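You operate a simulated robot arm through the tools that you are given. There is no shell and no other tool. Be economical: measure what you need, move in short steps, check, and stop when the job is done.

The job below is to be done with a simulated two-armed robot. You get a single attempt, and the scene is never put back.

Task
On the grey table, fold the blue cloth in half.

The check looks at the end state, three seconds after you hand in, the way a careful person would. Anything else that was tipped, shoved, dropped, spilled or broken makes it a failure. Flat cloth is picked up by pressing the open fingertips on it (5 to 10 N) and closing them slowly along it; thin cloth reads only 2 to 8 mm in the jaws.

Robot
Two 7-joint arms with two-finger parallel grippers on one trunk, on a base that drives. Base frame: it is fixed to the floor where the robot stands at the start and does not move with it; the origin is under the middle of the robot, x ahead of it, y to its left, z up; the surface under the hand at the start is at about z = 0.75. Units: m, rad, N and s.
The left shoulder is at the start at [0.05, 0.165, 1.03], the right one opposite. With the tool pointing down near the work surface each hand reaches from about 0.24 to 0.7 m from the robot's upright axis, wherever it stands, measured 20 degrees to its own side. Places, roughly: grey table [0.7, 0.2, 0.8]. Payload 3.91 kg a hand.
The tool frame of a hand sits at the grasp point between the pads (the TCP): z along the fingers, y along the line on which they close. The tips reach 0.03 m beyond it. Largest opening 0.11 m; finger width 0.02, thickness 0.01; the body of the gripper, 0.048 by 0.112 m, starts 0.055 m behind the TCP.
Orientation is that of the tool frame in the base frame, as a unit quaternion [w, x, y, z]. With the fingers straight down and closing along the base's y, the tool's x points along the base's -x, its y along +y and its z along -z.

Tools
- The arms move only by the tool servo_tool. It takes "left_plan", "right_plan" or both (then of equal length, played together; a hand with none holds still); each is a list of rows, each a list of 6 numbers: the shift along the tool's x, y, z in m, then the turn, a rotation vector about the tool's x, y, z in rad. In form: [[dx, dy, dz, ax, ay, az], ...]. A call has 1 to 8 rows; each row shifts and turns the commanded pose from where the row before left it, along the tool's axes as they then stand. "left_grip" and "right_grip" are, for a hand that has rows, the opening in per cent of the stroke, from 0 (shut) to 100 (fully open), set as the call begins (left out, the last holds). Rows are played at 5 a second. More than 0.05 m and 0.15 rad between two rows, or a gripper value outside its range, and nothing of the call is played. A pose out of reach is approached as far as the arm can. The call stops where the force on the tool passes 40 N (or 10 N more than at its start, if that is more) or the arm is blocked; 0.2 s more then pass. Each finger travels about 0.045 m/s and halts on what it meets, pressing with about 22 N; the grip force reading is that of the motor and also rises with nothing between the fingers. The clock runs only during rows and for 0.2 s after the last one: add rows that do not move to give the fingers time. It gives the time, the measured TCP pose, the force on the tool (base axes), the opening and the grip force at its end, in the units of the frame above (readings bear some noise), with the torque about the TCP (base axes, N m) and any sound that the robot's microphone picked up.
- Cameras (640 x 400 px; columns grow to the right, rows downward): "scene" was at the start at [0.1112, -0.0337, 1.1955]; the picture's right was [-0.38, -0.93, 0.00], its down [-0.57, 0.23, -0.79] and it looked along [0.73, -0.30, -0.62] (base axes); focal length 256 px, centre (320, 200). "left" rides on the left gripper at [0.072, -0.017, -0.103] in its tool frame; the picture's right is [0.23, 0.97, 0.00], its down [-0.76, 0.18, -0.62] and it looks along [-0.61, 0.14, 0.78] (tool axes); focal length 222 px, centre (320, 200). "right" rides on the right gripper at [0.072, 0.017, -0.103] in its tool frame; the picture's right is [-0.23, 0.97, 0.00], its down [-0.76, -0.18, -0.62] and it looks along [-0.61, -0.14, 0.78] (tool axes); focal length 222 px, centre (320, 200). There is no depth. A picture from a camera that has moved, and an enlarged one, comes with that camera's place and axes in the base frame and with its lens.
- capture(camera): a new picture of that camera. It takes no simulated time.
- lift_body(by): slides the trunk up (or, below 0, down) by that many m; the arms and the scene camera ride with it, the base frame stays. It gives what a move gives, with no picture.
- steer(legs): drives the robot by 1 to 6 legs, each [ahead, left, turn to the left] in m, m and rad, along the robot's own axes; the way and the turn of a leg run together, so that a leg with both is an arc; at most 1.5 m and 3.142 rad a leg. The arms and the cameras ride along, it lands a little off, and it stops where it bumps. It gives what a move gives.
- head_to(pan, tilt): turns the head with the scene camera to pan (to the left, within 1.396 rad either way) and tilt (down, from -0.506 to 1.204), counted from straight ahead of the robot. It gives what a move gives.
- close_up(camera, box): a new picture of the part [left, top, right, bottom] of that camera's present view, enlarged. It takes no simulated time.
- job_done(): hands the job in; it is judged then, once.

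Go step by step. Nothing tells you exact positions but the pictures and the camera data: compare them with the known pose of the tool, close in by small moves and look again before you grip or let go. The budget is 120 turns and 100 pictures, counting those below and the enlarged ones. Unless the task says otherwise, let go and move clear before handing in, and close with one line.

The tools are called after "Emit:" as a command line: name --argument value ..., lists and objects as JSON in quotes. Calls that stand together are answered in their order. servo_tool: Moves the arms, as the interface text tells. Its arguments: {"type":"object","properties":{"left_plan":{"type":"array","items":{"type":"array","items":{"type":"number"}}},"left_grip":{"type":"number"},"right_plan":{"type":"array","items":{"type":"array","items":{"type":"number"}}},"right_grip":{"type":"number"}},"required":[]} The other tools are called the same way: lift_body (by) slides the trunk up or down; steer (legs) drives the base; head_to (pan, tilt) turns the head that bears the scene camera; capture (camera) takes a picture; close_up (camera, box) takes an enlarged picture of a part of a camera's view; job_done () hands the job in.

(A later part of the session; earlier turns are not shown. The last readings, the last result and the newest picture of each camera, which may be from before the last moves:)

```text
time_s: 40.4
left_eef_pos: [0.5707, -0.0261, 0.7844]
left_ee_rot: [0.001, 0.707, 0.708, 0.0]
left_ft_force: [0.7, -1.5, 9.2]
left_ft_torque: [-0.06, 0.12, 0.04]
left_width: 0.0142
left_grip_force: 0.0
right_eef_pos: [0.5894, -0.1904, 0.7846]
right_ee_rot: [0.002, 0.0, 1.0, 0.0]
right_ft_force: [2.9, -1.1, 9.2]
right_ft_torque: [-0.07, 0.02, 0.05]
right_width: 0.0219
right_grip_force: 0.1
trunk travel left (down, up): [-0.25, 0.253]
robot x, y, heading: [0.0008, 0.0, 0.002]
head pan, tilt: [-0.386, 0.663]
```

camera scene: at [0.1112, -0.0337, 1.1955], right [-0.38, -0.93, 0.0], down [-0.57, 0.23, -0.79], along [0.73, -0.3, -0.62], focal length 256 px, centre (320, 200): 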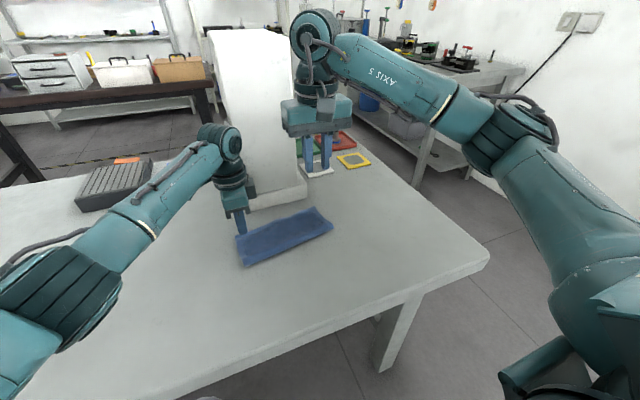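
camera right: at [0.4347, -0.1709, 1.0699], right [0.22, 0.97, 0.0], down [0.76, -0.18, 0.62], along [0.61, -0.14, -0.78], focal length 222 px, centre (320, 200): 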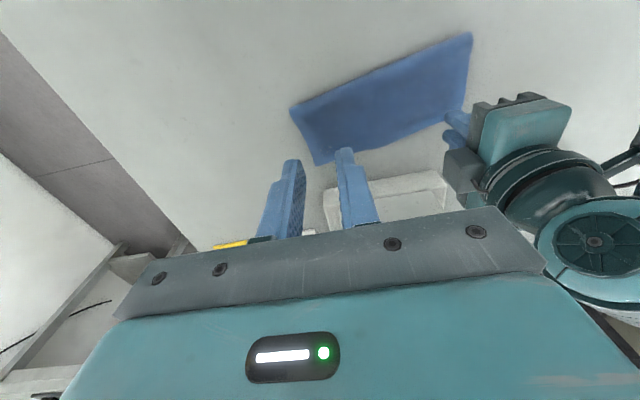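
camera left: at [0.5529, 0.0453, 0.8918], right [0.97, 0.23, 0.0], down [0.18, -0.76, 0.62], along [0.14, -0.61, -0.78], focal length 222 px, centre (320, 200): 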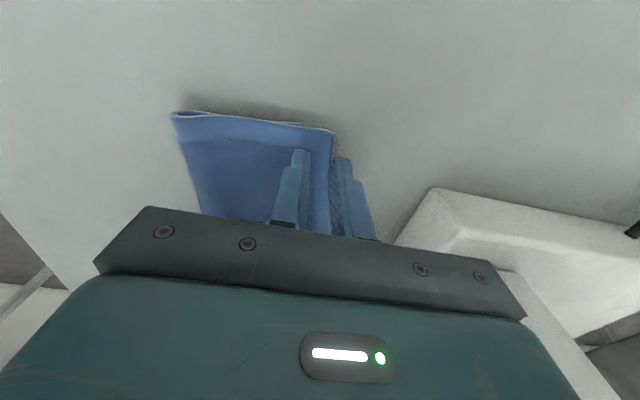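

Both press with about 9 N. I'll close in steps.

Emit:
servo_tool --left_plan '[[0, 0, 0, 0, 0, 0], [0, 0, 0, 0, 0, 0]]' --right_plan '[[0, 0, 0, 0, 0, 0], [0, 0, 0, 0, 0, 0]]' --left_grip 7 --right_grip 10

Emit:
servo_tool --left_plan '[[0, 0, 0, 0, 0, 0], [0, 0, 0, 0, 0, 0], [0, 0, 0, 0, 0, 0]]' --right_plan '[[0, 0, 0, 0, 0, 0], [0, 0, 0, 0, 0, 0], [0, 0, 0, 0, 0, 0]]' --left_grip 0 --right_grip 0

Emit:
servo_tool --left_plan '[[0, -0.003, -0.006, 0, 0, 0], [0, -0.005, -0.008, 0, 0, 0], [0, 0, 0, 0, 0, 0]]' --right_plan '[[0.003, 0, -0.006, 0, 0, 0], [0.005, 0, -0.008, 0, 0, 0], [0, 0, 0, 0, 0, 0]]'

Emit:
capture --camera "left"

Emit:
capture --camera "right"

Emit:
close_up --camera "scene" --box '[200, 150, 400, 275]'

```text
time_s: 41.0
left_eef_pos: [0.5686, -0.0256, 0.7858]
left_ee_rot: [0.001, 0.707, 0.707, 0.001]
left_ft_force: [-0.6, -2.8, 10.0]
left_ft_torque: [-0.1, 0.12, 0.01]
left_width: 0.0076
left_grip_force: 0.0
right_eef_pos: [0.5884, -0.1916, 0.7855]
right_ee_rot: [0.001, -0.001, 1.0, -0.001]
right_ft_force: [-1.5, 3.2, 11.8]
right_ft_torque: [0.04, 0.08, -0.07]
right_width: 0.012
right_grip_force: 0.5
trunk travel left (down, up): [-0.25, 0.253]
robot x, y, heading: [0.0019, 0.0019, -0.0]
head pan, tilt: [-0.386, 0.663]
```

```text
time_s: 41.8
left_eef_pos: [0.5698, -0.0259, 0.7832]
left_ee_rot: [0.002, 0.707, 0.707, -0.001]
left_ft_force: [-2.0, -2.8, 8.6]
left_ft_torque: [-0.12, 0.13, 0.04]
left_width: 0.0
left_grip_force: 21.9
right_eef_pos: [0.588, -0.1904, 0.7845]
right_ee_rot: [0.001, 0.0, 1.0, 0.001]
right_ft_force: [-0.2, 3.3, 13.7]
right_ft_torque: [0.08, 0.11, -0.03]
right_width: 0.0065
right_grip_force: 21.6
trunk travel left (down, up): [-0.25, 0.253]
robot x, y, heading: [0.001, 0.0018, 0.001]
head pan, tilt: [-0.386, 0.663]
```

```text
time_s: 42.6
left_eef_pos: [0.5611, -0.025, 0.7961]
left_ee_rot: [-0.001, 0.707, 0.707, 0.0]
left_ft_force: [0.2, -0.2, -0.3]
left_ft_torque: [0.03, 0.0, 0.0]
left_width: 0.0002
left_grip_force: 21.9
right_eef_pos: [0.5816, -0.192, 0.7955]
right_ee_rot: [-0.001, 0.0, 1.0, 0.0]
right_ft_force: [-0.1, 1.0, 0.2]
right_ft_torque: [0.04, 0.01, -0.02]
right_width: 0.006
right_grip_force: 22.1
trunk travel left (down, up): [-0.25, 0.253]
robot x, y, heading: [-0.0006, 0.0018, -0.001]
head pan, tilt: [-0.386, 0.663]
```

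```text
37 pictures are left
camera left: at [0.5459, 0.0465, 0.8989], right [0.97, 0.23, 0.0], down [0.18, -0.76, 0.62], along [0.14, -0.61, -0.78], focal length 222 px, centre (320, 200)
```

left: 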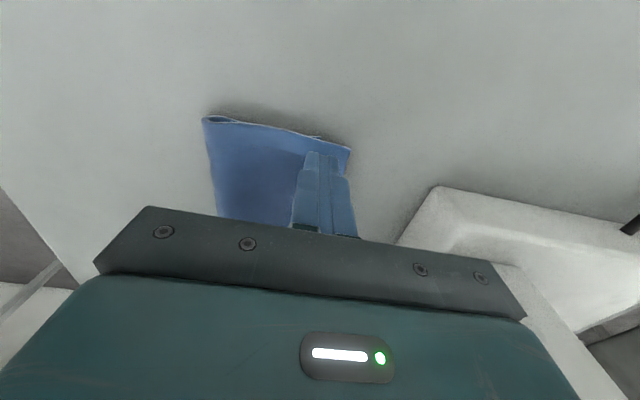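

```text
36 pictures are left
camera right: at [0.509, -0.1743, 0.9006], right [0.23, 0.97, 0.0], down [0.76, -0.18, 0.62], along [0.61, -0.14, -0.78], focal length 222 px, centre (320, 200)
```

right: 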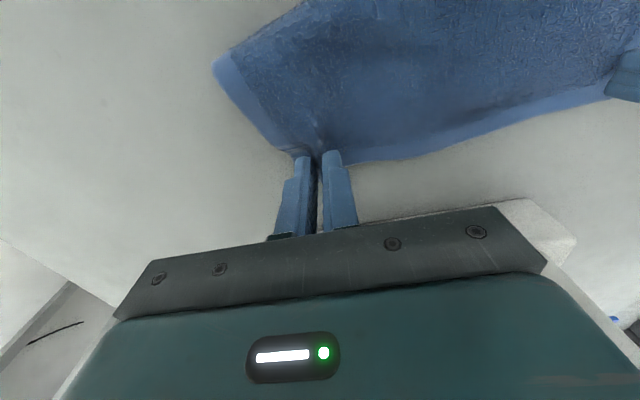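

```text
3.20 times, centred on (300, 212) of scene
camera zoom: at [0.1112, -0.0338, 1.1954], right [-0.38, -0.93, 0.0], down [-0.57, 0.23, -0.79], along [0.73, -0.3, -0.62], focal length 821 px, centre (384, 160)
```

zoom: 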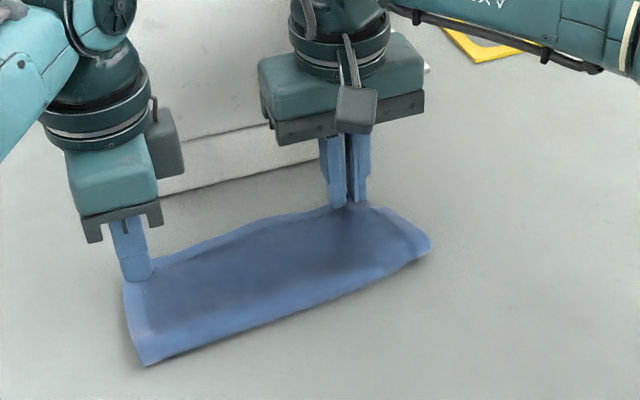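

The right hand holds the overhang, but the left closed empty. I'll raise the left hand and yaw it back to pinch along y as the right did.

Emit:
servo_tool --left_plan '[[0, 0, -0.03, 0, 0, 0], [0, 0, -0.03, 0, 0, -0.143], [0, 0, 0, 0, 0, -0.143], [0, 0, 0, 0, 0, -0.143], [0, 0, 0, 0, 0, -0.143], [0, 0, 0, 0, 0, -0.143], [0, 0, 0, 0, 0, -0.143], [0, 0, 0, 0, 0, -0.143]]' --left_grip 20

Emit:
servo_tool --left_plan '[[0, 0, 0, 0, 0, -0.143], [0, 0, 0, 0, 0, -0.143], [0, 0, 0, 0, 0, -0.143], [0, 0, 0, 0, 0, -0.141], [0, 0, 0, 0, 0, 0]]'

Emit:
capture --camera "left"

Emit:
close_up --camera "scene" --box '[200, 150, 400, 275]'

```text
time_s: 44.4
left_eef_pos: [0.5628, -0.0273, 0.857]
left_ee_rot: [0.0, 0.28, 0.96, 0.001]
left_ft_force: [-0.3, -0.5, -0.3]
left_ft_torque: [0.01, 0.02, 0.01]
left_width: 0.0216
left_grip_force: 0.1
right_eef_pos: [0.5815, -0.1895, 0.7955]
right_ee_rot: [0.001, 0.0, 1.0, 0.0]
right_ft_force: [-0.1, -0.7, 0.2]
right_ft_torque: [0.01, -0.01, 0.02]
right_width: 0.0058
right_grip_force: 21.6
trunk travel left (down, up): [-0.25, 0.253]
robot x, y, heading: [-0.0017, -0.0, 0.003]
head pan, tilt: [-0.386, 0.663]
```

```text
time_s: 45.6
left_eef_pos: [0.5626, -0.0262, 0.856]
left_ee_rot: [0.0, -0.001, 1.0, 0.0]
left_ft_force: [0.4, -0.3, -0.6]
left_ft_torque: [0.04, 0.0, 0.0]
left_width: 0.0219
left_grip_force: 0.1
right_eef_pos: [0.5811, -0.191, 0.7972]
right_ee_rot: [0.0, -0.001, 1.0, -0.001]
right_ft_force: [-0.4, -0.6, -0.2]
right_ft_torque: [0.0, 0.0, 0.04]
right_width: 0.0061
right_grip_force: 21.6
trunk travel left (down, up): [-0.25, 0.253]
robot x, y, heading: [0.0037, -0.0005, -0.001]
head pan, tilt: [-0.386, 0.663]
```

```text
34 pictures are left
camera left: at [0.4905, -0.0443, 0.9595], right [-0.23, 0.97, 0.0], down [0.76, 0.18, 0.62], along [0.61, 0.14, -0.78], focal length 222 px, centre (320, 200)
```

left: 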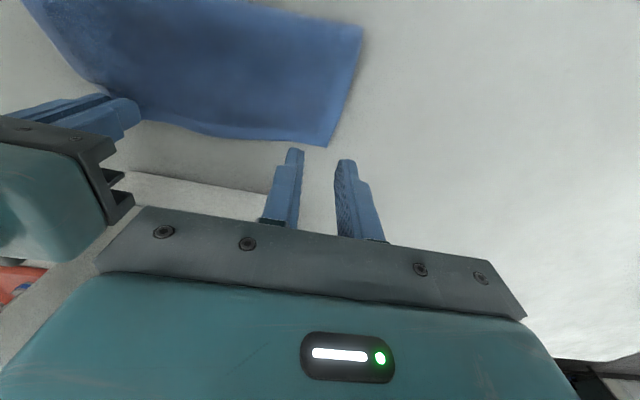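

```text
3.20 times, centred on (300, 212) of scene
camera zoom: at [0.1112, -0.0338, 1.1955], right [-0.38, -0.93, 0.0], down [-0.57, 0.23, -0.79], along [0.73, -0.3, -0.62], focal length 821 px, centre (384, 160)
```

zoom: 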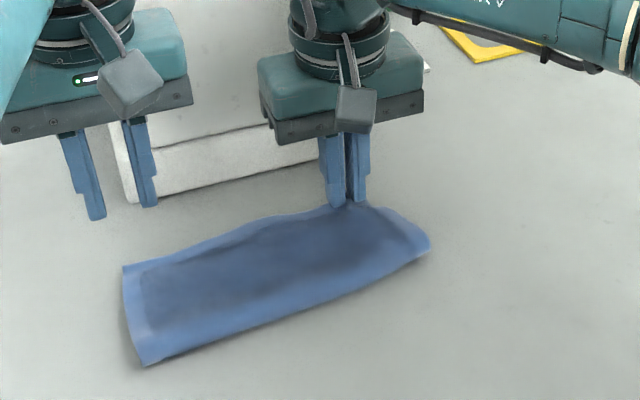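

I'll position the left hand over the left overhang and lower to just above it.

Emit:
servo_tool --left_plan '[[-0.0045, -0.013, 0.02, 0, 0, 0], [0, 0, 0.025, 0, 0, 0], [0, 0, 0.02, 0, 0, 0], [0, 0, 0, 0, 0, 0]]'

Emit:
close_up --camera "left" --box '[200, 80, 440, 230]'

```text
time_s: 46.6
left_eef_pos: [0.5656, -0.0392, 0.7929]
left_ee_rot: [0.0, 0.001, 1.0, 0.0]
left_ft_force: [-0.3, 0.5, -0.2]
left_ft_torque: [0.05, 0.0, -0.02]
left_width: 0.0218
left_grip_force: 0.1
right_eef_pos: [0.5817, -0.1901, 0.7958]
right_ee_rot: [0.0, 0.0, 1.0, -0.002]
right_ft_force: [-0.1, 0.0, 0.2]
right_ft_torque: [0.01, -0.02, -0.01]
right_width: 0.0061
right_grip_force: 21.9
trunk travel left (down, up): [-0.25, 0.253]
robot x, y, heading: [-0.0023, 0.0028, -0.001]
head pan, tilt: [-0.386, 0.663]
```

```text
2.67 times, centred on (320, 155) of left
camera zoom: at [0.4939, -0.0575, 0.8944], right [-0.23, 0.97, 0.0], down [0.76, 0.18, 0.62], along [0.61, 0.14, -0.78], focal length 592 px, centre (320, 320)
```

zoom: 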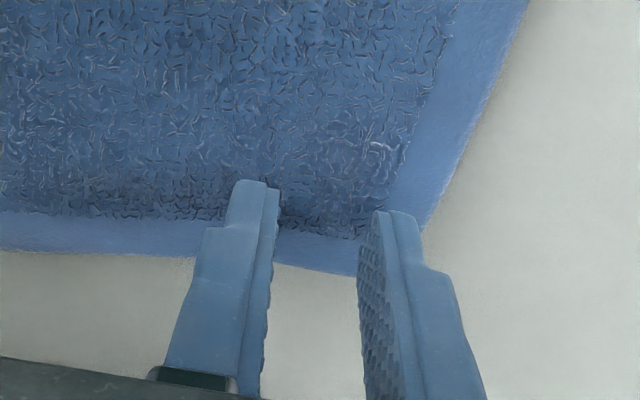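

Emit:
servo_tool --left_plan '[[-0.005, -0.002, 0.003, 0, 0, 0], [0, 0, 0.003, 0, 0, 0], [0, 0, 0.0015, 0, 0, 0], [0, 0, 0.001, 0, 0, 0], [0, 0, 0, 0, 0, 0]]'

```text
time_s: 47.8
left_eef_pos: [0.5712, -0.041, 0.785]
left_ee_rot: [0.0, -0.001, 1.0, 0.001]
left_ft_force: [0.2, 2.7, 12.2]
left_ft_torque: [0.1, 0.07, -0.05]
left_width: 0.0218
left_grip_force: 0.0
right_eef_pos: [0.5819, -0.1901, 0.7965]
right_ee_rot: [0.0, 0.0, 1.0, -0.002]
right_ft_force: [0.4, 0.5, 0.5]
right_ft_torque: [-0.03, 0.01, 0.02]
right_width: 0.0059
right_grip_force: 22.1
trunk travel left (down, up): [-0.25, 0.253]
robot x, y, heading: [-0.0052, -0.0015, 0.002]
head pan, tilt: [-0.386, 0.663]
```

Good contact pressure. I'll close the left in steps.

Emit:
servo_tool --left_plan '[[0, 0, 0, 0, 0, 0], [0, 0, 0, 0, 0, 0]]' --left_grip 10

Emit:
servo_tool --left_plan '[[0, 0, 0, 0, 0, 0], [0, 0, 0, 0, 0, 0], [0, 0, 0, 0, 0, 0]]' --left_grip 0

Emit:
servo_tool --left_plan '[[0.003, 0, -0.006, 0, 0, 0], [0.006, 0, -0.014, 0, 0, 0], [0.008, 0, -0.014, 0, 0, 0], [0, 0, 0, 0, 0, 0]]' --right_plan '[[0.003, 0, -0.006, 0, 0, 0], [0.006, 0, -0.01, 0, 0, 0], [0.008, 0, -0.012, 0, 0, 0], [0, 0, 0, 0, 0, 0]]'

Emit:
close_up --camera "scene" --box '[200, 150, 400, 275]'

Emit:
capture --camera "left"

Emit:
capture --camera "right"

```text
time_s: 48.4
left_eef_pos: [0.5728, -0.0425, 0.7852]
left_ee_rot: [0.002, 0.0, 1.0, -0.001]
left_ft_force: [1.7, -0.9, 14.4]
left_ft_torque: [-0.02, 0.06, 0.01]
left_width: 0.0118
left_grip_force: 0.4
right_eef_pos: [0.5815, -0.1911, 0.7972]
right_ee_rot: [-0.001, 0.001, 1.0, -0.001]
right_ft_force: [0.0, 0.5, -0.3]
right_ft_torque: [0.0, 0.03, 0.01]
right_width: 0.0059
right_grip_force: 21.8
trunk travel left (down, up): [-0.25, 0.253]
robot x, y, heading: [-0.0002, -0.0027, -0.005]
head pan, tilt: [-0.386, 0.663]
```

```text
time_s: 49.2
left_eef_pos: [0.5725, -0.0415, 0.7849]
left_ee_rot: [0.001, 0.0, 1.0, 0.0]
left_ft_force: [0.9, -1.7, 16.4]
left_ft_torque: [-0.07, 0.07, -0.02]
left_width: 0.004
left_grip_force: 22.1
right_eef_pos: [0.5824, -0.191, 0.7977]
right_ee_rot: [0.0, -0.001, 1.0, 0.0]
right_ft_force: [0.4, 2.5, -0.6]
right_ft_torque: [0.1, 0.02, -0.01]
right_width: 0.0058
right_grip_force: 22.1
trunk travel left (down, up): [-0.25, 0.253]
robot x, y, heading: [0.0011, 0.001, -0.0]
head pan, tilt: [-0.386, 0.663]
```

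```text
time_s: 50.2
left_eef_pos: [0.5563, -0.0415, 0.8185]
left_ee_rot: [-0.001, 0.0, 1.0, 0.0]
left_ft_force: [0.3, -1.7, 0.7]
left_ft_torque: [-0.08, 0.01, -0.01]
left_width: 0.0038
left_grip_force: 21.9
right_eef_pos: [0.5659, -0.1905, 0.8246]
right_ee_rot: [0.001, 0.0, 1.0, -0.001]
right_ft_force: [-0.1, 2.2, -0.5]
right_ft_torque: [0.08, 0.01, -0.01]
right_width: 0.0061
right_grip_force: 21.3
trunk travel left (down, up): [-0.25, 0.253]
robot x, y, heading: [-0.0017, 0.0003, -0.005]
head pan, tilt: [-0.386, 0.663]
```

```text
3.20 times, centred on (300, 212) of scene
camera zoom: at [0.1112, -0.0337, 1.1955], right [-0.38, -0.93, 0.0], down [-0.57, 0.23, -0.79], along [0.73, -0.3, -0.62], focal length 821 px, centre (384, 160)
```

zoom: 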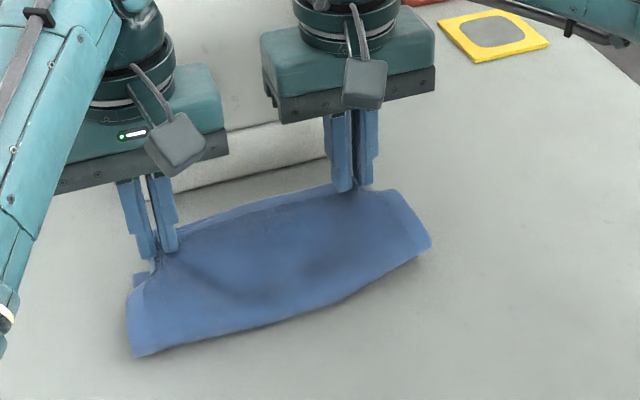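

```text
30 pictures are left
camera left: at [0.4842, -0.0603, 0.9205], right [-0.23, 0.97, 0.0], down [0.76, 0.18, 0.62], along [0.61, 0.14, -0.78], focal length 222 px, centre (320, 200)
```

left: 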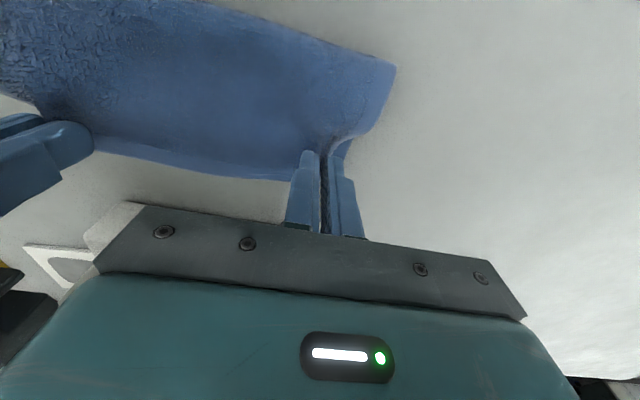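

```text
29 pictures are left
camera right: at [0.493, -0.1743, 0.9296], right [0.23, 0.97, 0.0], down [0.76, -0.18, 0.62], along [0.61, -0.14, -0.78], focal length 222 px, centre (320, 200)
```

right: 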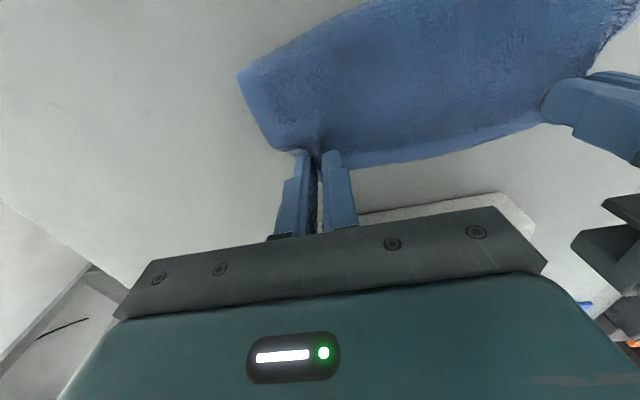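

Both ends are held. I'll lift higher and back toward the fold's apex and check whether the bottom layer stays on the table.

Emit:
servo_tool --left_plan '[[0.012, 0, -0.01, 0, 0, 0], [0.012, 0, -0.01, 0, 0, 0], [0.013, 0, -0.008, 0, 0, 0], [0.012, 0, -0.004, 0, 0, 0], [0, 0, 0, 0, 0, 0]]' --right_plan '[[0.01, 0, -0.008, 0, 0, 0], [0.01, 0, -0.008, 0, 0, 0], [0.01, 0, -0.006, 0, 0, 0], [0.01, 0, -0.004, 0, 0, 0], [0, 0, 0, 0, 0, 0]]'

Emit:
close_up --camera "scene" --box '[200, 150, 400, 275]'

Emit:
capture --camera "left"

Emit:
capture --camera "right"

```text
time_s: 51.4
left_eef_pos: [0.5081, -0.0416, 0.8503]
left_ee_rot: [0.001, 0.0, 1.0, 0.0]
left_ft_force: [0.5, -1.9, 0.6]
left_ft_torque: [-0.1, -0.03, -0.02]
left_width: 0.0037
left_grip_force: 22.5
right_eef_pos: [0.5247, -0.1904, 0.8512]
right_ee_rot: [0.0, -0.001, 1.0, 0.001]
right_ft_force: [-0.7, 1.9, -0.6]
right_ft_torque: [0.04, 0.01, 0.01]
right_width: 0.0059
right_grip_force: 22.3
trunk travel left (down, up): [-0.25, 0.253]
robot x, y, heading: [-0.0003, 0.0013, -0.002]
head pan, tilt: [-0.386, 0.663]
```

```text
3.20 times, centred on (300, 212) of scene
camera zoom: at [0.1112, -0.0338, 1.1955], right [-0.38, -0.93, 0.0], down [-0.57, 0.23, -0.79], along [0.73, -0.3, -0.62], focal length 821 px, centre (384, 160)
```

zoom: 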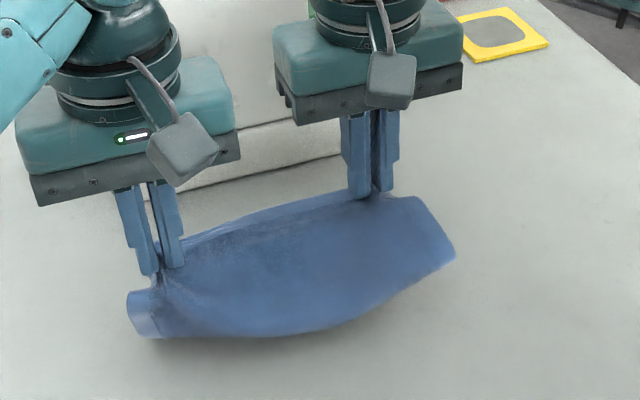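

```text
27 pictures are left
camera left: at [0.4347, -0.0588, 0.9527], right [-0.23, 0.97, 0.0], down [0.76, 0.18, 0.62], along [0.61, 0.14, -0.78], focal length 222 px, centre (320, 200)
```

left: 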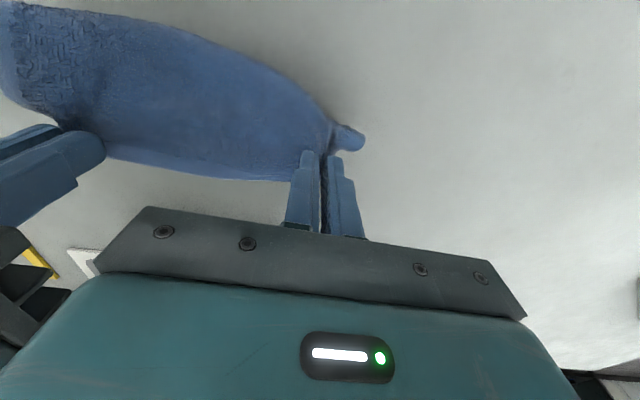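

```text
26 pictures are left
camera right: at [0.452, -0.1736, 0.9558], right [0.23, 0.97, 0.0], down [0.76, -0.18, 0.62], along [0.61, -0.14, -0.78], focal length 222 px, centre (320, 200)
```

right: 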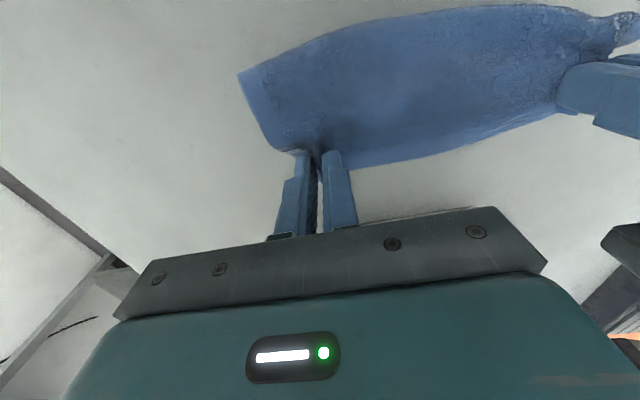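

The right pinch (6 mm) may have caught both layers. I'll lift further to see clearly what each hand holds.

Emit:
servo_tool --left_plan '[[0.01, 0, -0.02, 0, 0, 0], [0.01, 0, -0.02, 0, 0, 0], [0.01, 0, -0.02, 0, 0, 0], [0, 0, -0.02, 0, 0, 0], [0, 0, 0, 0, 0, 0]]' --right_plan '[[0.01, 0, -0.02, 0, 0, 0], [0.01, 0, -0.02, 0, 0, 0], [0.01, 0, -0.02, 0, 0, 0], [0, 0, -0.02, 0, 0, 0], [0, 0, 0, 0, 0, 0]]'

Emit:
close_up --camera "scene" --box '[180, 150, 420, 300]'

Emit:
capture --camera "left"

```text
time_s: 52.6
left_eef_pos: [0.4778, -0.0407, 0.931]
left_ee_rot: [0.0, 0.001, 1.0, 0.0]
left_ft_force: [0.0, -2.0, -0.1]
left_ft_torque: [-0.05, -0.02, 0.0]
left_width: 0.004
left_grip_force: 21.8
right_eef_pos: [0.4965, -0.1901, 0.9327]
right_ee_rot: [0.0, 0.001, 1.0, 0.0]
right_ft_force: [-0.3, 2.8, -0.2]
right_ft_torque: [0.11, 0.02, 0.02]
right_width: 0.0062
right_grip_force: 22.3
trunk travel left (down, up): [-0.25, 0.253]
robot x, y, heading: [-0.0009, -0.0025, -0.004]
head pan, tilt: [-0.386, 0.663]
```

```text
2.67 times, centred on (300, 225) of scene
camera zoom: at [0.1112, -0.0337, 1.1955], right [-0.38, -0.93, 0.0], down [-0.57, 0.23, -0.79], along [0.73, -0.3, -0.62], focal length 684 px, centre (373, 133)
```

zoom: 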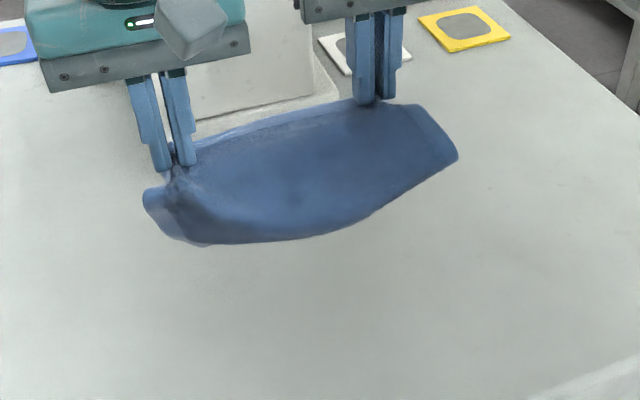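

```text
24 pictures are left
camera left: at [0.4058, -0.0585, 1.033], right [-0.23, 0.97, 0.0], down [0.76, 0.18, 0.62], along [0.61, 0.14, -0.78], focal length 222 px, centre (320, 200)
```

left: 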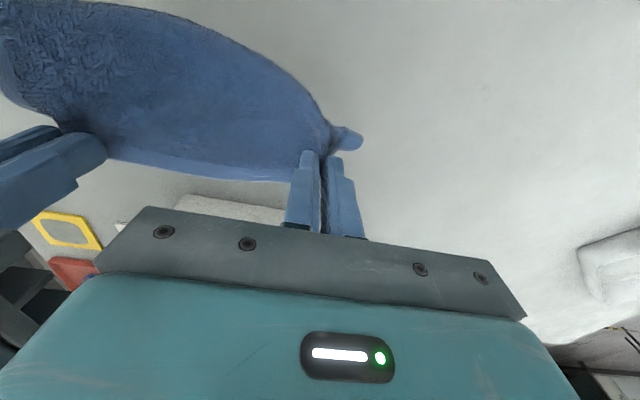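

The whole folded cloth came up, so the right hand caught both layers. I'll lay it back down, crease first, then forward along an arc, and look again.

Emit:
servo_tool --left_plan '[[0, 0, 0.035, 0, 0, 0], [0, 0, 0.035, 0, 0, 0], [-0.02, 0, 0.01, 0, 0, 0], [-0.02, 0, 0.014, 0, 0, 0], [-0.018, 0, 0.018, 0, 0, 0], [-0.012, 0, 0.018, 0, 0, 0], [-0.005, 0, 0.01, 0, 0, 0], [0, 0, 0, 0, 0, 0]]' --right_plan '[[0, 0, 0.035, 0, 0, 0], [0, 0, 0.035, 0, 0, 0], [-0.02, 0, 0.01, 0, 0, 0], [-0.02, 0, 0.014, 0, 0, 0], [-0.018, 0, 0.018, 0, 0, 0], [-0.012, 0, 0.018, 0, 0, 0], [-0.005, 0, 0.01, 0, 0, 0], [0, 0, 0, 0, 0, 0]]'

Emit:
close_up --camera "scene" --box '[200, 150, 400, 275]'

```text
time_s: 54.4
left_eef_pos: [0.5521, -0.041, 0.7901]
left_ee_rot: [0.0, 0.0, 1.0, 0.0]
left_ft_force: [0.1, -0.5, 1.6]
left_ft_torque: [-0.06, 0.01, 0.0]
left_width: 0.0041
left_grip_force: 21.5
right_eef_pos: [0.5685, -0.1906, 0.7922]
right_ee_rot: [0.001, -0.001, 1.0, -0.001]
right_ft_force: [0.8, 0.8, -0.2]
right_ft_torque: [0.04, 0.0, 0.03]
right_width: 0.0056
right_grip_force: 22.0
trunk travel left (down, up): [-0.25, 0.253]
robot x, y, heading: [-0.0001, 0.0014, 0.002]
head pan, tilt: [-0.386, 0.663]
```

```text
3.20 times, centred on (300, 212) of scene
camera zoom: at [0.1111, -0.0337, 1.1955], right [-0.38, -0.93, 0.0], down [-0.57, 0.23, -0.79], along [0.73, -0.3, -0.62], focal length 821 px, centre (384, 160)
```

zoom: 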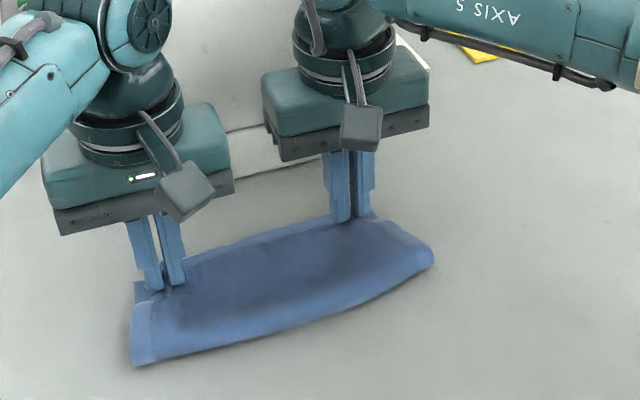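

Laid down again. I'll release both hands and rise to look.

Emit:
servo_tool --left_plan '[[0, 0, 0, 0, 0, 0], [0, 0, 0, 0, 0, 0], [0, 0, -0.015, 0, 0, 0], [0, 0, -0.04, 0, 0, 0], [0, 0.04, -0.02, 0, 0, 0], [0, 0.045, 0, 0, 0, 0], [0, 0.045, 0, 0, 0, 0]]' --right_plan '[[0, 0, 0, 0, 0, 0], [0, 0, 0, 0, 0, 0], [0, 0, -0.015, 0, 0, 0], [0, 0, -0.04, 0, 0, 0], [0, -0.02, -0.04, 0, 0, 0], [0, -0.03, -0.02, 0, 0, 0], [0, 0, 0, 0, 0, 0]]' --left_grip 22 --right_grip 22

Emit:
close_up --camera "scene" --box '[220, 180, 360, 268]'

Emit:
capture --camera "right"

```text
time_s: 56.0
left_eef_pos: [0.5491, 0.0911, 0.8626]
left_ee_rot: [-0.001, 0.0, 1.0, 0.0]
left_ft_force: [-0.3, 0.6, -0.4]
left_ft_torque: [0.01, 0.0, -0.02]
left_width: 0.0244
left_grip_force: 0.1
right_eef_pos: [0.5692, -0.241, 0.9057]
right_ee_rot: [0.0, -0.001, 1.0, -0.002]
right_ft_force: [0.3, 0.4, 0.4]
right_ft_torque: [-0.02, 0.01, 0.03]
right_width: 0.0244
right_grip_force: 0.1
trunk travel left (down, up): [-0.25, 0.253]
robot x, y, heading: [0.0011, -0.0, -0.003]
head pan, tilt: [-0.386, 0.663]
```

```text
4.55 times, centred on (290, 224) of scene
camera zoom: at [0.1111, -0.0335, 1.1955], right [-0.38, -0.93, 0.0], down [-0.57, 0.23, -0.79], along [0.73, -0.3, -0.62], focal length 1166 px, centre (456, 91)
```

zoom: 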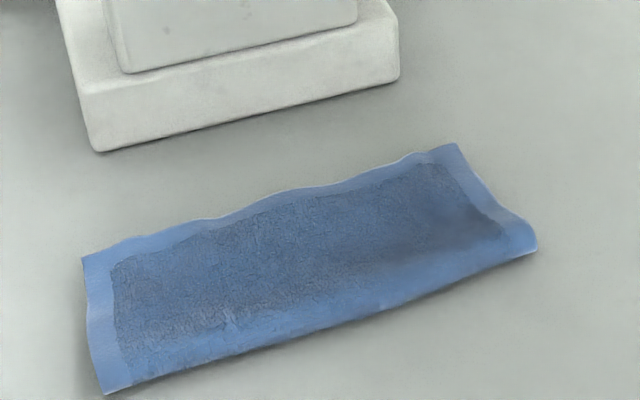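

```text
21 pictures are left
camera right: at [0.4969, -0.2243, 1.0116], right [0.23, 0.97, 0.0], down [0.76, -0.18, 0.62], along [0.61, -0.14, -0.78], focal length 222 px, centre (320, 200)
```

right: 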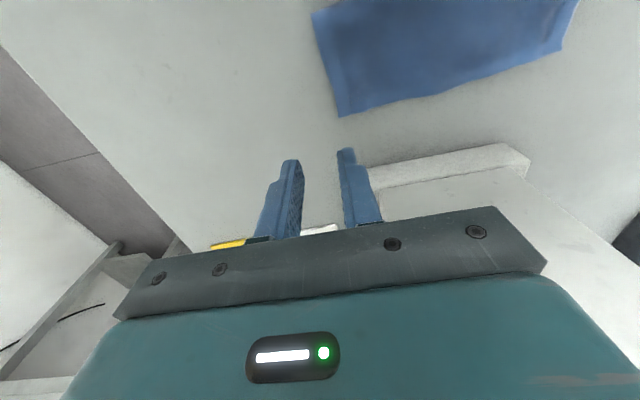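

The folded depth is now about 0.09 m, close to half. I'll yaw the left hand again for a side view of the layers.

Emit:
servo_tool --left_plan '[[0.012, 0, 0, 0, 0, 0.143], [0, 0, 0, 0, 0, 0.143], [0, 0, 0, 0, 0, 0.143], [0, 0, 0, 0, 0, 0.143], [0, 0, 0, 0, 0, 0.143], [0, 0, 0, 0, 0, 0.143], [0, 0, 0, 0, 0, 0.143], [0, 0, 0, 0, 0, 0.143]]'

Emit:
servo_tool --left_plan '[[0, 0, 0, 0, 0, 0.143], [0, 0, 0, 0, 0, 0.143], [0, 0, 0, 0, 0, 0.141], [-0.02, -0.03, 0.005, 0, 0, 0], [-0.03, -0.03, 0.01, 0, 0, 0], [-0.03, -0.02, 0.01, 0, 0, 0], [0, 0, 0, 0, 0, 0]]'

Emit:
close_up --camera "left" --box '[290, 80, 530, 230]'

```text
time_s: 57.8
left_eef_pos: [0.5397, 0.0885, 0.8639]
left_ee_rot: [0.0, 0.542, 0.84, -0.001]
left_ft_force: [0.7, 0.5, -0.7]
left_ft_torque: [0.0, -0.01, -0.01]
left_width: 0.0242
left_grip_force: 0.0
right_eef_pos: [0.5697, -0.2408, 0.9067]
right_ee_rot: [0.0, 0.0, 1.0, -0.001]
right_ft_force: [-0.7, 0.3, -0.9]
right_ft_torque: [0.03, 0.0, 0.0]
right_width: 0.0242
right_grip_force: 0.1
trunk travel left (down, up): [-0.25, 0.253]
robot x, y, heading: [0.0024, -0.0011, 0.004]
head pan, tilt: [-0.386, 0.663]
```

```text
time_s: 59.4
left_eef_pos: [0.4584, 0.0121, 0.8379]
left_ee_rot: [0.0, 0.707, 0.707, 0.0]
left_ft_force: [-0.3, 0.0, -0.1]
left_ft_torque: [0.01, 0.02, 0.03]
left_width: 0.0243
left_grip_force: 0.1
right_eef_pos: [0.5696, -0.2415, 0.9062]
right_ee_rot: [0.001, 0.0, 1.0, -0.001]
right_ft_force: [-0.4, -0.5, -0.2]
right_ft_torque: [-0.01, -0.01, -0.02]
right_width: 0.0241
right_grip_force: 0.0
trunk travel left (down, up): [-0.25, 0.253]
robot x, y, heading: [-0.0008, -0.0009, -0.0]
head pan, tilt: [-0.386, 0.663]
```

```text
2.67 times, centred on (410, 155) of left
camera zoom: at [0.4413, 0.084, 0.9414], right [0.97, 0.23, 0.0], down [0.18, -0.76, 0.62], along [0.14, -0.61, -0.78], focal length 592 px, centre (80, 320)
```

zoom: 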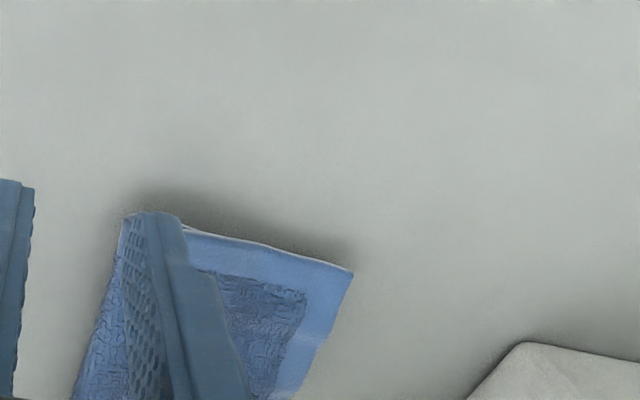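

The bottom layer isn't visible now; I'll look from lower and farther left to make sure it isn't tucked under.

Emit:
servo_tool --left_plan '[[0.02, -0.01, 0.0, 0, 0, 0], [0.01, -0.02, 0.02, 0, 0, 0], [0, -0.01, 0.02, 0, 0, 0], [0, 0, 0, 0, 0, 0]]'

Emit:
close_up --camera "left" --box '[340, 130, 500, 230]'

```text
time_s: 60.4
left_eef_pos: [0.4202, 0.0419, 0.7971]
left_ee_rot: [0.0, 0.707, 0.707, 0.0]
left_ft_force: [0.0, -0.2, 0.5]
left_ft_torque: [-0.02, 0.01, -0.02]
left_width: 0.0239
left_grip_force: 0.1
right_eef_pos: [0.5698, -0.2415, 0.9065]
right_ee_rot: [0.0, 0.001, 1.0, -0.001]
right_ft_force: [-0.2, 1.1, 0.4]
right_ft_torque: [0.01, 0.01, -0.01]
right_width: 0.0241
right_grip_force: 0.1
trunk travel left (down, up): [-0.25, 0.253]
robot x, y, heading: [-0.0002, -0.0028, -0.003]
head pan, tilt: [-0.386, 0.663]
```

```text
4.00 times, centred on (420, 180) of left
camera zoom: at [0.4039, 0.1138, 0.8995], right [0.97, 0.23, 0.0], down [0.18, -0.76, 0.62], along [0.14, -0.61, -0.78], focal length 888 px, centre (-80, 280)
```

zoom: 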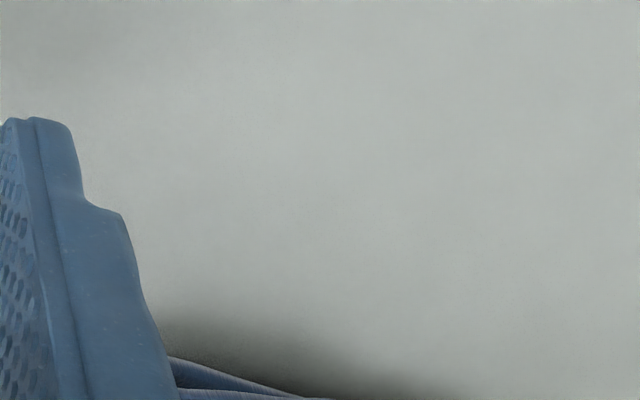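

Emit:
close_up --camera "left" --box '[370, 200, 530, 300]'

```text
4.00 times, centred on (450, 250) of left
camera zoom: at [0.4039, 0.1138, 0.8995], right [0.97, 0.23, 0.0], down [0.18, -0.76, 0.62], along [0.14, -0.61, -0.78], focal length 888 px, centre (-200, 0)
```

zoom: 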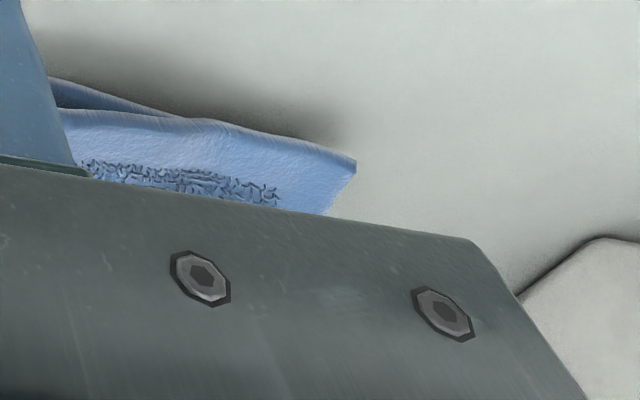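

The bottom-left corner seems tucked under the stack. I'll yaw the right hand too, take the top layer's far edge at both ends with the edge-pinch that worked first, and open the fold to let the bottom layer relax.

Emit:
servo_tool --left_plan '[[0, 0, -0.043, 0, 0, 0], [-0.018, 0.0355, 0, 0, 0, 0], [-0.018, 0.0355, 0, 0, 0, 0], [-0.018, 0.0355, 0, 0, 0, 0], [-0.017, 0.0355, 0, 0, 0, 0], [0, 0, 0, 0, 0, 0], [0, 0, 0, 0, 0, 0], [0, 0, 0, 0, 0, 0]]' --right_plan '[[0, 0, 0, 0, 0, 0.143], [0, 0, 0, 0, 0, 0.143], [0, 0, 0, 0, 0, 0.143], [0, 0, 0, 0, 0, 0.143], [0, 0, 0, 0, 0, 0.143], [0, 0, 0, 0, 0, 0.143], [0, 0, 0, 0, 0, 0.143], [0, 0, 0, 0, 0, 0.143]]' --left_grip 20 --right_grip 20

Emit:
servo_tool --left_plan '[[0, 0, 0, 0, 0, 0], [0, 0, 0, 0, 0, 0], [0, 0, 0, 0, 0, 0], [0, 0, 0.015, 0, 0, 0], [0, 0, 0.015, 0, 0, 0], [0, 0, 0.013, 0, 0, 0], [0, 0, 0, 0, 0, 0]]' --right_plan '[[0, 0, 0, 0, 0, 0.143], [0, 0, 0, 0, 0, 0.143], [0, 0, 0, 0, 0, 0.141], [0.0285, 0.003, 0.03, 0, 0, 0], [0, 0, 0.04, 0, 0, 0], [0, 0, 0.039, 0, 0, 0], [0, 0, 0, 0, 0, 0]]'

Emit:
close_up --camera "left" --box '[200, 80, 440, 230]'

Emit:
close_up --camera "right" --box '[200, 80, 440, 230]'

```text
time_s: 62.2
left_eef_pos: [0.5628, -0.0317, 0.8406]
left_ee_rot: [0.0, 0.707, 0.707, 0.0]
left_ft_force: [0.9, -0.5, -0.2]
left_ft_torque: [0.02, -0.02, 0.02]
left_width: 0.0221
left_grip_force: 0.2
right_eef_pos: [0.569, -0.2413, 0.9065]
right_ee_rot: [0.0, 0.542, 0.84, -0.001]
right_ft_force: [0.2, 0.1, -0.1]
right_ft_torque: [-0.05, -0.01, 0.0]
right_width: 0.0221
right_grip_force: 0.1
trunk travel left (down, up): [-0.25, 0.253]
robot x, y, heading: [0.0014, -0.0001, -0.001]
head pan, tilt: [-0.386, 0.663]
```

```text
time_s: 63.8
left_eef_pos: [0.5618, -0.0317, 0.7982]
left_ee_rot: [0.0, 0.707, 0.707, 0.0]
left_ft_force: [-0.2, 0.0, 0.7]
left_ft_torque: [-0.02, -0.04, 0.01]
left_width: 0.0222
left_grip_force: 0.0
right_eef_pos: [0.5713, -0.2148, 0.7944]
right_ee_rot: [0.001, 0.707, 0.707, -0.001]
right_ft_force: [-0.1, 0.2, -0.6]
right_ft_torque: [0.05, -0.02, -0.01]
right_width: 0.022
right_grip_force: 0.1
trunk travel left (down, up): [-0.25, 0.253]
robot x, y, heading: [0.0016, -0.0007, -0.0]
head pan, tilt: [-0.386, 0.663]
```

```text
2.67 times, centred on (320, 155) of left
camera zoom: at [0.5451, 0.0395, 0.9014], right [0.97, 0.23, 0.0], down [0.18, -0.76, 0.62], along [0.14, -0.61, -0.78], focal length 592 px, centre (320, 320)
```

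zoom: 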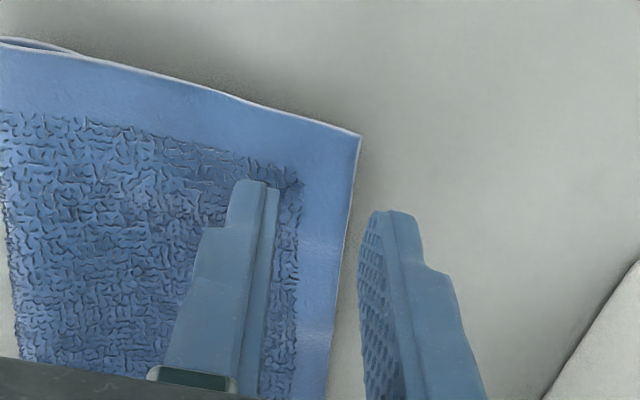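

```text
2.67 times, centred on (320, 155) of right
camera zoom: at [0.5894, -0.1415, 0.899], right [0.97, -0.23, 0.0], down [-0.18, -0.76, 0.62], along [-0.14, -0.61, -0.78], focal length 592 px, centre (320, 320)
```

zoom: 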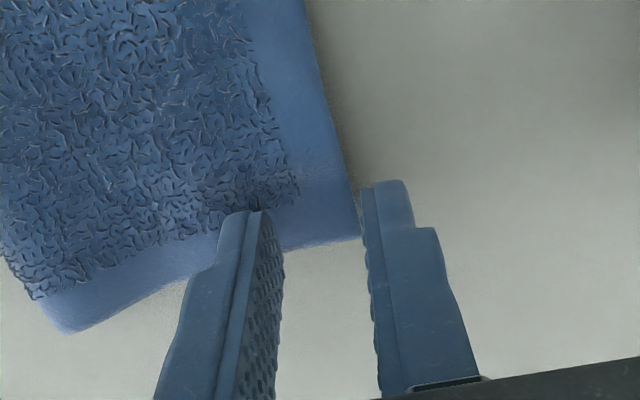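

Aligned well. I'll make small corrections and go down to light contact.

Emit:
servo_tool --left_plan '[[0, -0.002, 0.005, 0, 0, 0], [0, 0, 0.003, 0, 0, 0], [0, 0, 0.002, 0, 0, 0], [0, 0, 0.001, 0, 0, 0], [0, 0, 0, 0, 0, 0]]' --right_plan '[[0.004, 0, 0.002, 0, 0, 0], [0, 0, 0.003, 0, 0, 0], [0, 0, 0.002, 0, 0, 0], [0, 0, 0.001, 0, 0, 0], [0, 0, 0, 0, 0, 0]]'

```text
time_s: 65.0
left_eef_pos: [0.5591, -0.0316, 0.7899]
left_ee_rot: [0.0, 0.707, 0.707, 0.0]
left_ft_force: [0.0, -0.2, 0.0]
left_ft_torque: [0.0, -0.02, -0.01]
left_width: 0.0216
left_grip_force: 0.1
right_eef_pos: [0.5732, -0.2082, 0.7886]
right_ee_rot: [0.001, 0.707, 0.707, 0.0]
right_ft_force: [0.4, -0.3, 0.1]
right_ft_torque: [-0.01, 0.02, -0.03]
right_width: 0.0221
right_grip_force: 0.0
trunk travel left (down, up): [-0.25, 0.253]
robot x, y, heading: [-0.0005, -0.0002, -0.001]
head pan, tilt: [-0.386, 0.663]
```

Emit:
servo_tool --left_plan '[[0, 0, 0.002, 0, 0, 0], [0, 0, 0.001, 0, 0, 0], [0, 0, 0.001, 0, 0, 0], [0, 0, 0, 0, 0, 0]]' --right_plan '[[0, 0, 0.001, 0, 0, 0], [0, 0, 0.001, 0, 0, 0], [0, 0, 0.001, 0, 0, 0], [0, 0, 0, 0, 0, 0]]'

```text
time_s: 66.0
left_eef_pos: [0.5602, -0.0317, 0.786]
left_ee_rot: [0.0, 0.707, 0.707, 0.001]
left_ft_force: [0.3, -1.4, 7.0]
left_ft_torque: [-0.04, 0.13, 0.0]
left_width: 0.0226
left_grip_force: 0.2
right_eef_pos: [0.5713, -0.2066, 0.7886]
right_ee_rot: [0.0, 0.707, 0.708, 0.0]
right_ft_force: [0.1, -0.1, 1.8]
right_ft_torque: [0.02, 0.02, -0.04]
right_width: 0.0218
right_grip_force: 0.1
trunk travel left (down, up): [-0.25, 0.253]
robot x, y, heading: [0.0009, 0.0027, -0.007]
head pan, tilt: [-0.386, 0.663]
```

To get a ridge rather than slip, I'll shift both hands 8 mm toward −x so the outer finger also sits on the cloth edge, then press.

Emit:
servo_tool --left_plan '[[0, 0, -0.005, 0, 0, 0], [0, -0.008, 0, 0, 0, 0], [0, 0, 0.003, 0, 0, 0], [0, 0, 0.001, 0, 0, 0], [0, 0, 0.001, 0, 0, 0], [0, 0, 0, 0, 0, 0]]' --right_plan '[[0, 0, -0.003, 0, 0, 0], [0, -0.008, 0, 0, 0, 0], [0, 0, 0.003, 0, 0, 0], [0, 0, 0.001, 0, 0, 0], [0, 0, 0.001, 0, 0, 0], [0, 0, 0, 0, 0, 0]]'

```text
time_s: 67.4
left_eef_pos: [0.5507, -0.0335, 0.7842]
left_ee_rot: [0.001, 0.708, 0.707, 0.0]
left_ft_force: [0.2, 2.1, 8.5]
left_ft_torque: [0.08, 0.08, -0.03]
left_width: 0.0222
left_grip_force: 0.0
right_eef_pos: [0.5636, -0.209, 0.7855]
right_ee_rot: [0.002, 0.706, 0.708, 0.0]
right_ft_force: [0.2, 1.9, 5.1]
right_ft_torque: [-0.01, 0.08, 0.01]
right_width: 0.0217
right_grip_force: 0.1
trunk travel left (down, up): [-0.25, 0.253]
robot x, y, heading: [0.0004, -0.0023, 0.003]
head pan, tilt: [-0.386, 0.663]
```

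Good pressure (8.5 and 5 N). I'll close in steps and lift a little.

Emit:
servo_tool --left_plan '[[0, 0, 0, 0, 0, 0], [0, 0, 0, 0, 0, 0]]' --right_plan '[[0, 0, 0, 0, 0, 0], [0, 0, 0, 0, 0, 0]]' --left_grip 11 --right_grip 11

Emit:
servo_tool --left_plan '[[0, 0, 0, 0, 0, 0], [0, 0, 0, 0, 0, 0], [0, 0, 0, 0, 0, 0]]' --right_plan '[[0, 0, 0, 0, 0, 0], [0, 0, 0, 0, 0, 0], [0, 0, 0, 0, 0, 0]]' --left_grip 0 --right_grip 0

```text
time_s: 68.0
left_eef_pos: [0.5523, -0.032, 0.7851]
left_ee_rot: [0.001, 0.707, 0.707, 0.001]
left_ft_force: [0.8, -0.8, 10.6]
left_ft_torque: [-0.05, 0.12, 0.03]
left_width: 0.0133
left_grip_force: 1.0
right_eef_pos: [0.5633, -0.2086, 0.7867]
right_ee_rot: [0.001, 0.707, 0.707, 0.0]
right_ft_force: [1.5, -0.3, 4.8]
right_ft_torque: [0.02, 0.03, 0.0]
right_width: 0.0116
right_grip_force: 0.1
trunk travel left (down, up): [-0.25, 0.253]
robot x, y, heading: [-0.0014, -0.001, -0.002]
head pan, tilt: [-0.386, 0.663]
```

```text
time_s: 68.8
left_eef_pos: [0.5518, -0.0324, 0.7861]
left_ee_rot: [0.002, 0.707, 0.707, 0.0]
left_ft_force: [2.4, -2.1, 14.0]
left_ft_torque: [-0.09, -0.07, 0.02]
left_width: 0.0067
left_grip_force: 21.8
right_eef_pos: [0.5635, -0.2082, 0.7859]
right_ee_rot: [0.001, 0.707, 0.708, -0.001]
right_ft_force: [-1.4, -0.3, 5.9]
right_ft_torque: [0.0, 0.09, -0.03]
right_width: 0.0037
right_grip_force: 22.4
trunk travel left (down, up): [-0.25, 0.253]
robot x, y, heading: [-0.0007, 0.003, -0.001]
head pan, tilt: [-0.386, 0.663]
```

Right has one layer (3.7 mm); left (6.7 mm) caught more. I'll reopen the left and retry with less pressure.

Emit:
servo_tool --left_plan '[[0, 0, 0, 0, 0, 0], [0, 0, 0, 0, 0, 0], [0, 0, -0.01, 0, 0, 0], [0, 0.003, 0, 0, 0, 0], [0, 0, 0.006, 0, 0, 0], [0, 0, 0.001, 0, 0, 0], [0, 0, 0.001, 0, 0, 0], [0, 0, 0, 0, 0, 0]]' --left_grip 20

```text
time_s: 70.6
left_eef_pos: [0.5546, -0.033, 0.7864]
left_ee_rot: [0.0, 0.707, 0.707, 0.001]
left_ft_force: [-0.2, 0.9, 2.1]
left_ft_torque: [0.02, 0.05, -0.03]
left_width: 0.0221
left_grip_force: 0.1
right_eef_pos: [0.563, -0.2087, 0.7856]
right_ee_rot: [0.001, 0.707, 0.707, 0.0]
right_ft_force: [-1.3, -0.6, 7.6]
right_ft_torque: [0.01, 0.08, 0.04]
right_width: 0.0038
right_grip_force: 21.9
trunk travel left (down, up): [-0.25, 0.253]
robot x, y, heading: [-0.0007, -0.0006, -0.001]
head pan, tilt: [-0.386, 0.663]
```

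Emit:
servo_tool --left_plan '[[0, 0, 0.0005, 0, 0, 0], [0, 0, 0, 0, 0, 0], [0, 0, 0, 0, 0, 0]]' --left_grip 11

Emit:
servo_tool --left_plan '[[0, 0, 0, 0, 0, 0], [0, 0, 0, 0, 0, 0], [0, 0, 0, 0, 0, 0]]' --left_grip 0

```text
time_s: 71.4
left_eef_pos: [0.5547, -0.0324, 0.7867]
left_ee_rot: [0.0, 0.707, 0.707, 0.0]
left_ft_force: [0.8, -0.1, 2.6]
left_ft_torque: [-0.01, 0.03, -0.04]
left_width: 0.0118
left_grip_force: 0.1
right_eef_pos: [0.5643, -0.2093, 0.7859]
right_ee_rot: [0.0, 0.707, 0.707, -0.001]
right_ft_force: [-1.2, -0.8, 7.9]
right_ft_torque: [-0.02, 0.1, 0.03]
right_width: 0.0035
right_grip_force: 22.4
trunk travel left (down, up): [-0.25, 0.253]
robot x, y, heading: [-0.0002, 0.0009, 0.001]
head pan, tilt: [-0.386, 0.663]
```

```text
time_s: 72.2
left_eef_pos: [0.5541, -0.0324, 0.7873]
left_ee_rot: [0.001, 0.708, 0.707, 0.001]
left_ft_force: [-0.7, 0.9, 3.2]
left_ft_torque: [0.02, 0.07, -0.02]
left_width: 0.0039
left_grip_force: 21.7
right_eef_pos: [0.5633, -0.2073, 0.7865]
right_ee_rot: [0.001, 0.706, 0.708, 0.0]
right_ft_force: [-1.2, 0.4, 8.5]
right_ft_torque: [-0.04, 0.06, 0.0]
right_width: 0.0039
right_grip_force: 22.3
trunk travel left (down, up): [-0.25, 0.253]
robot x, y, heading: [0.0005, -0.0011, 0.002]
head pan, tilt: [-0.386, 0.663]
```

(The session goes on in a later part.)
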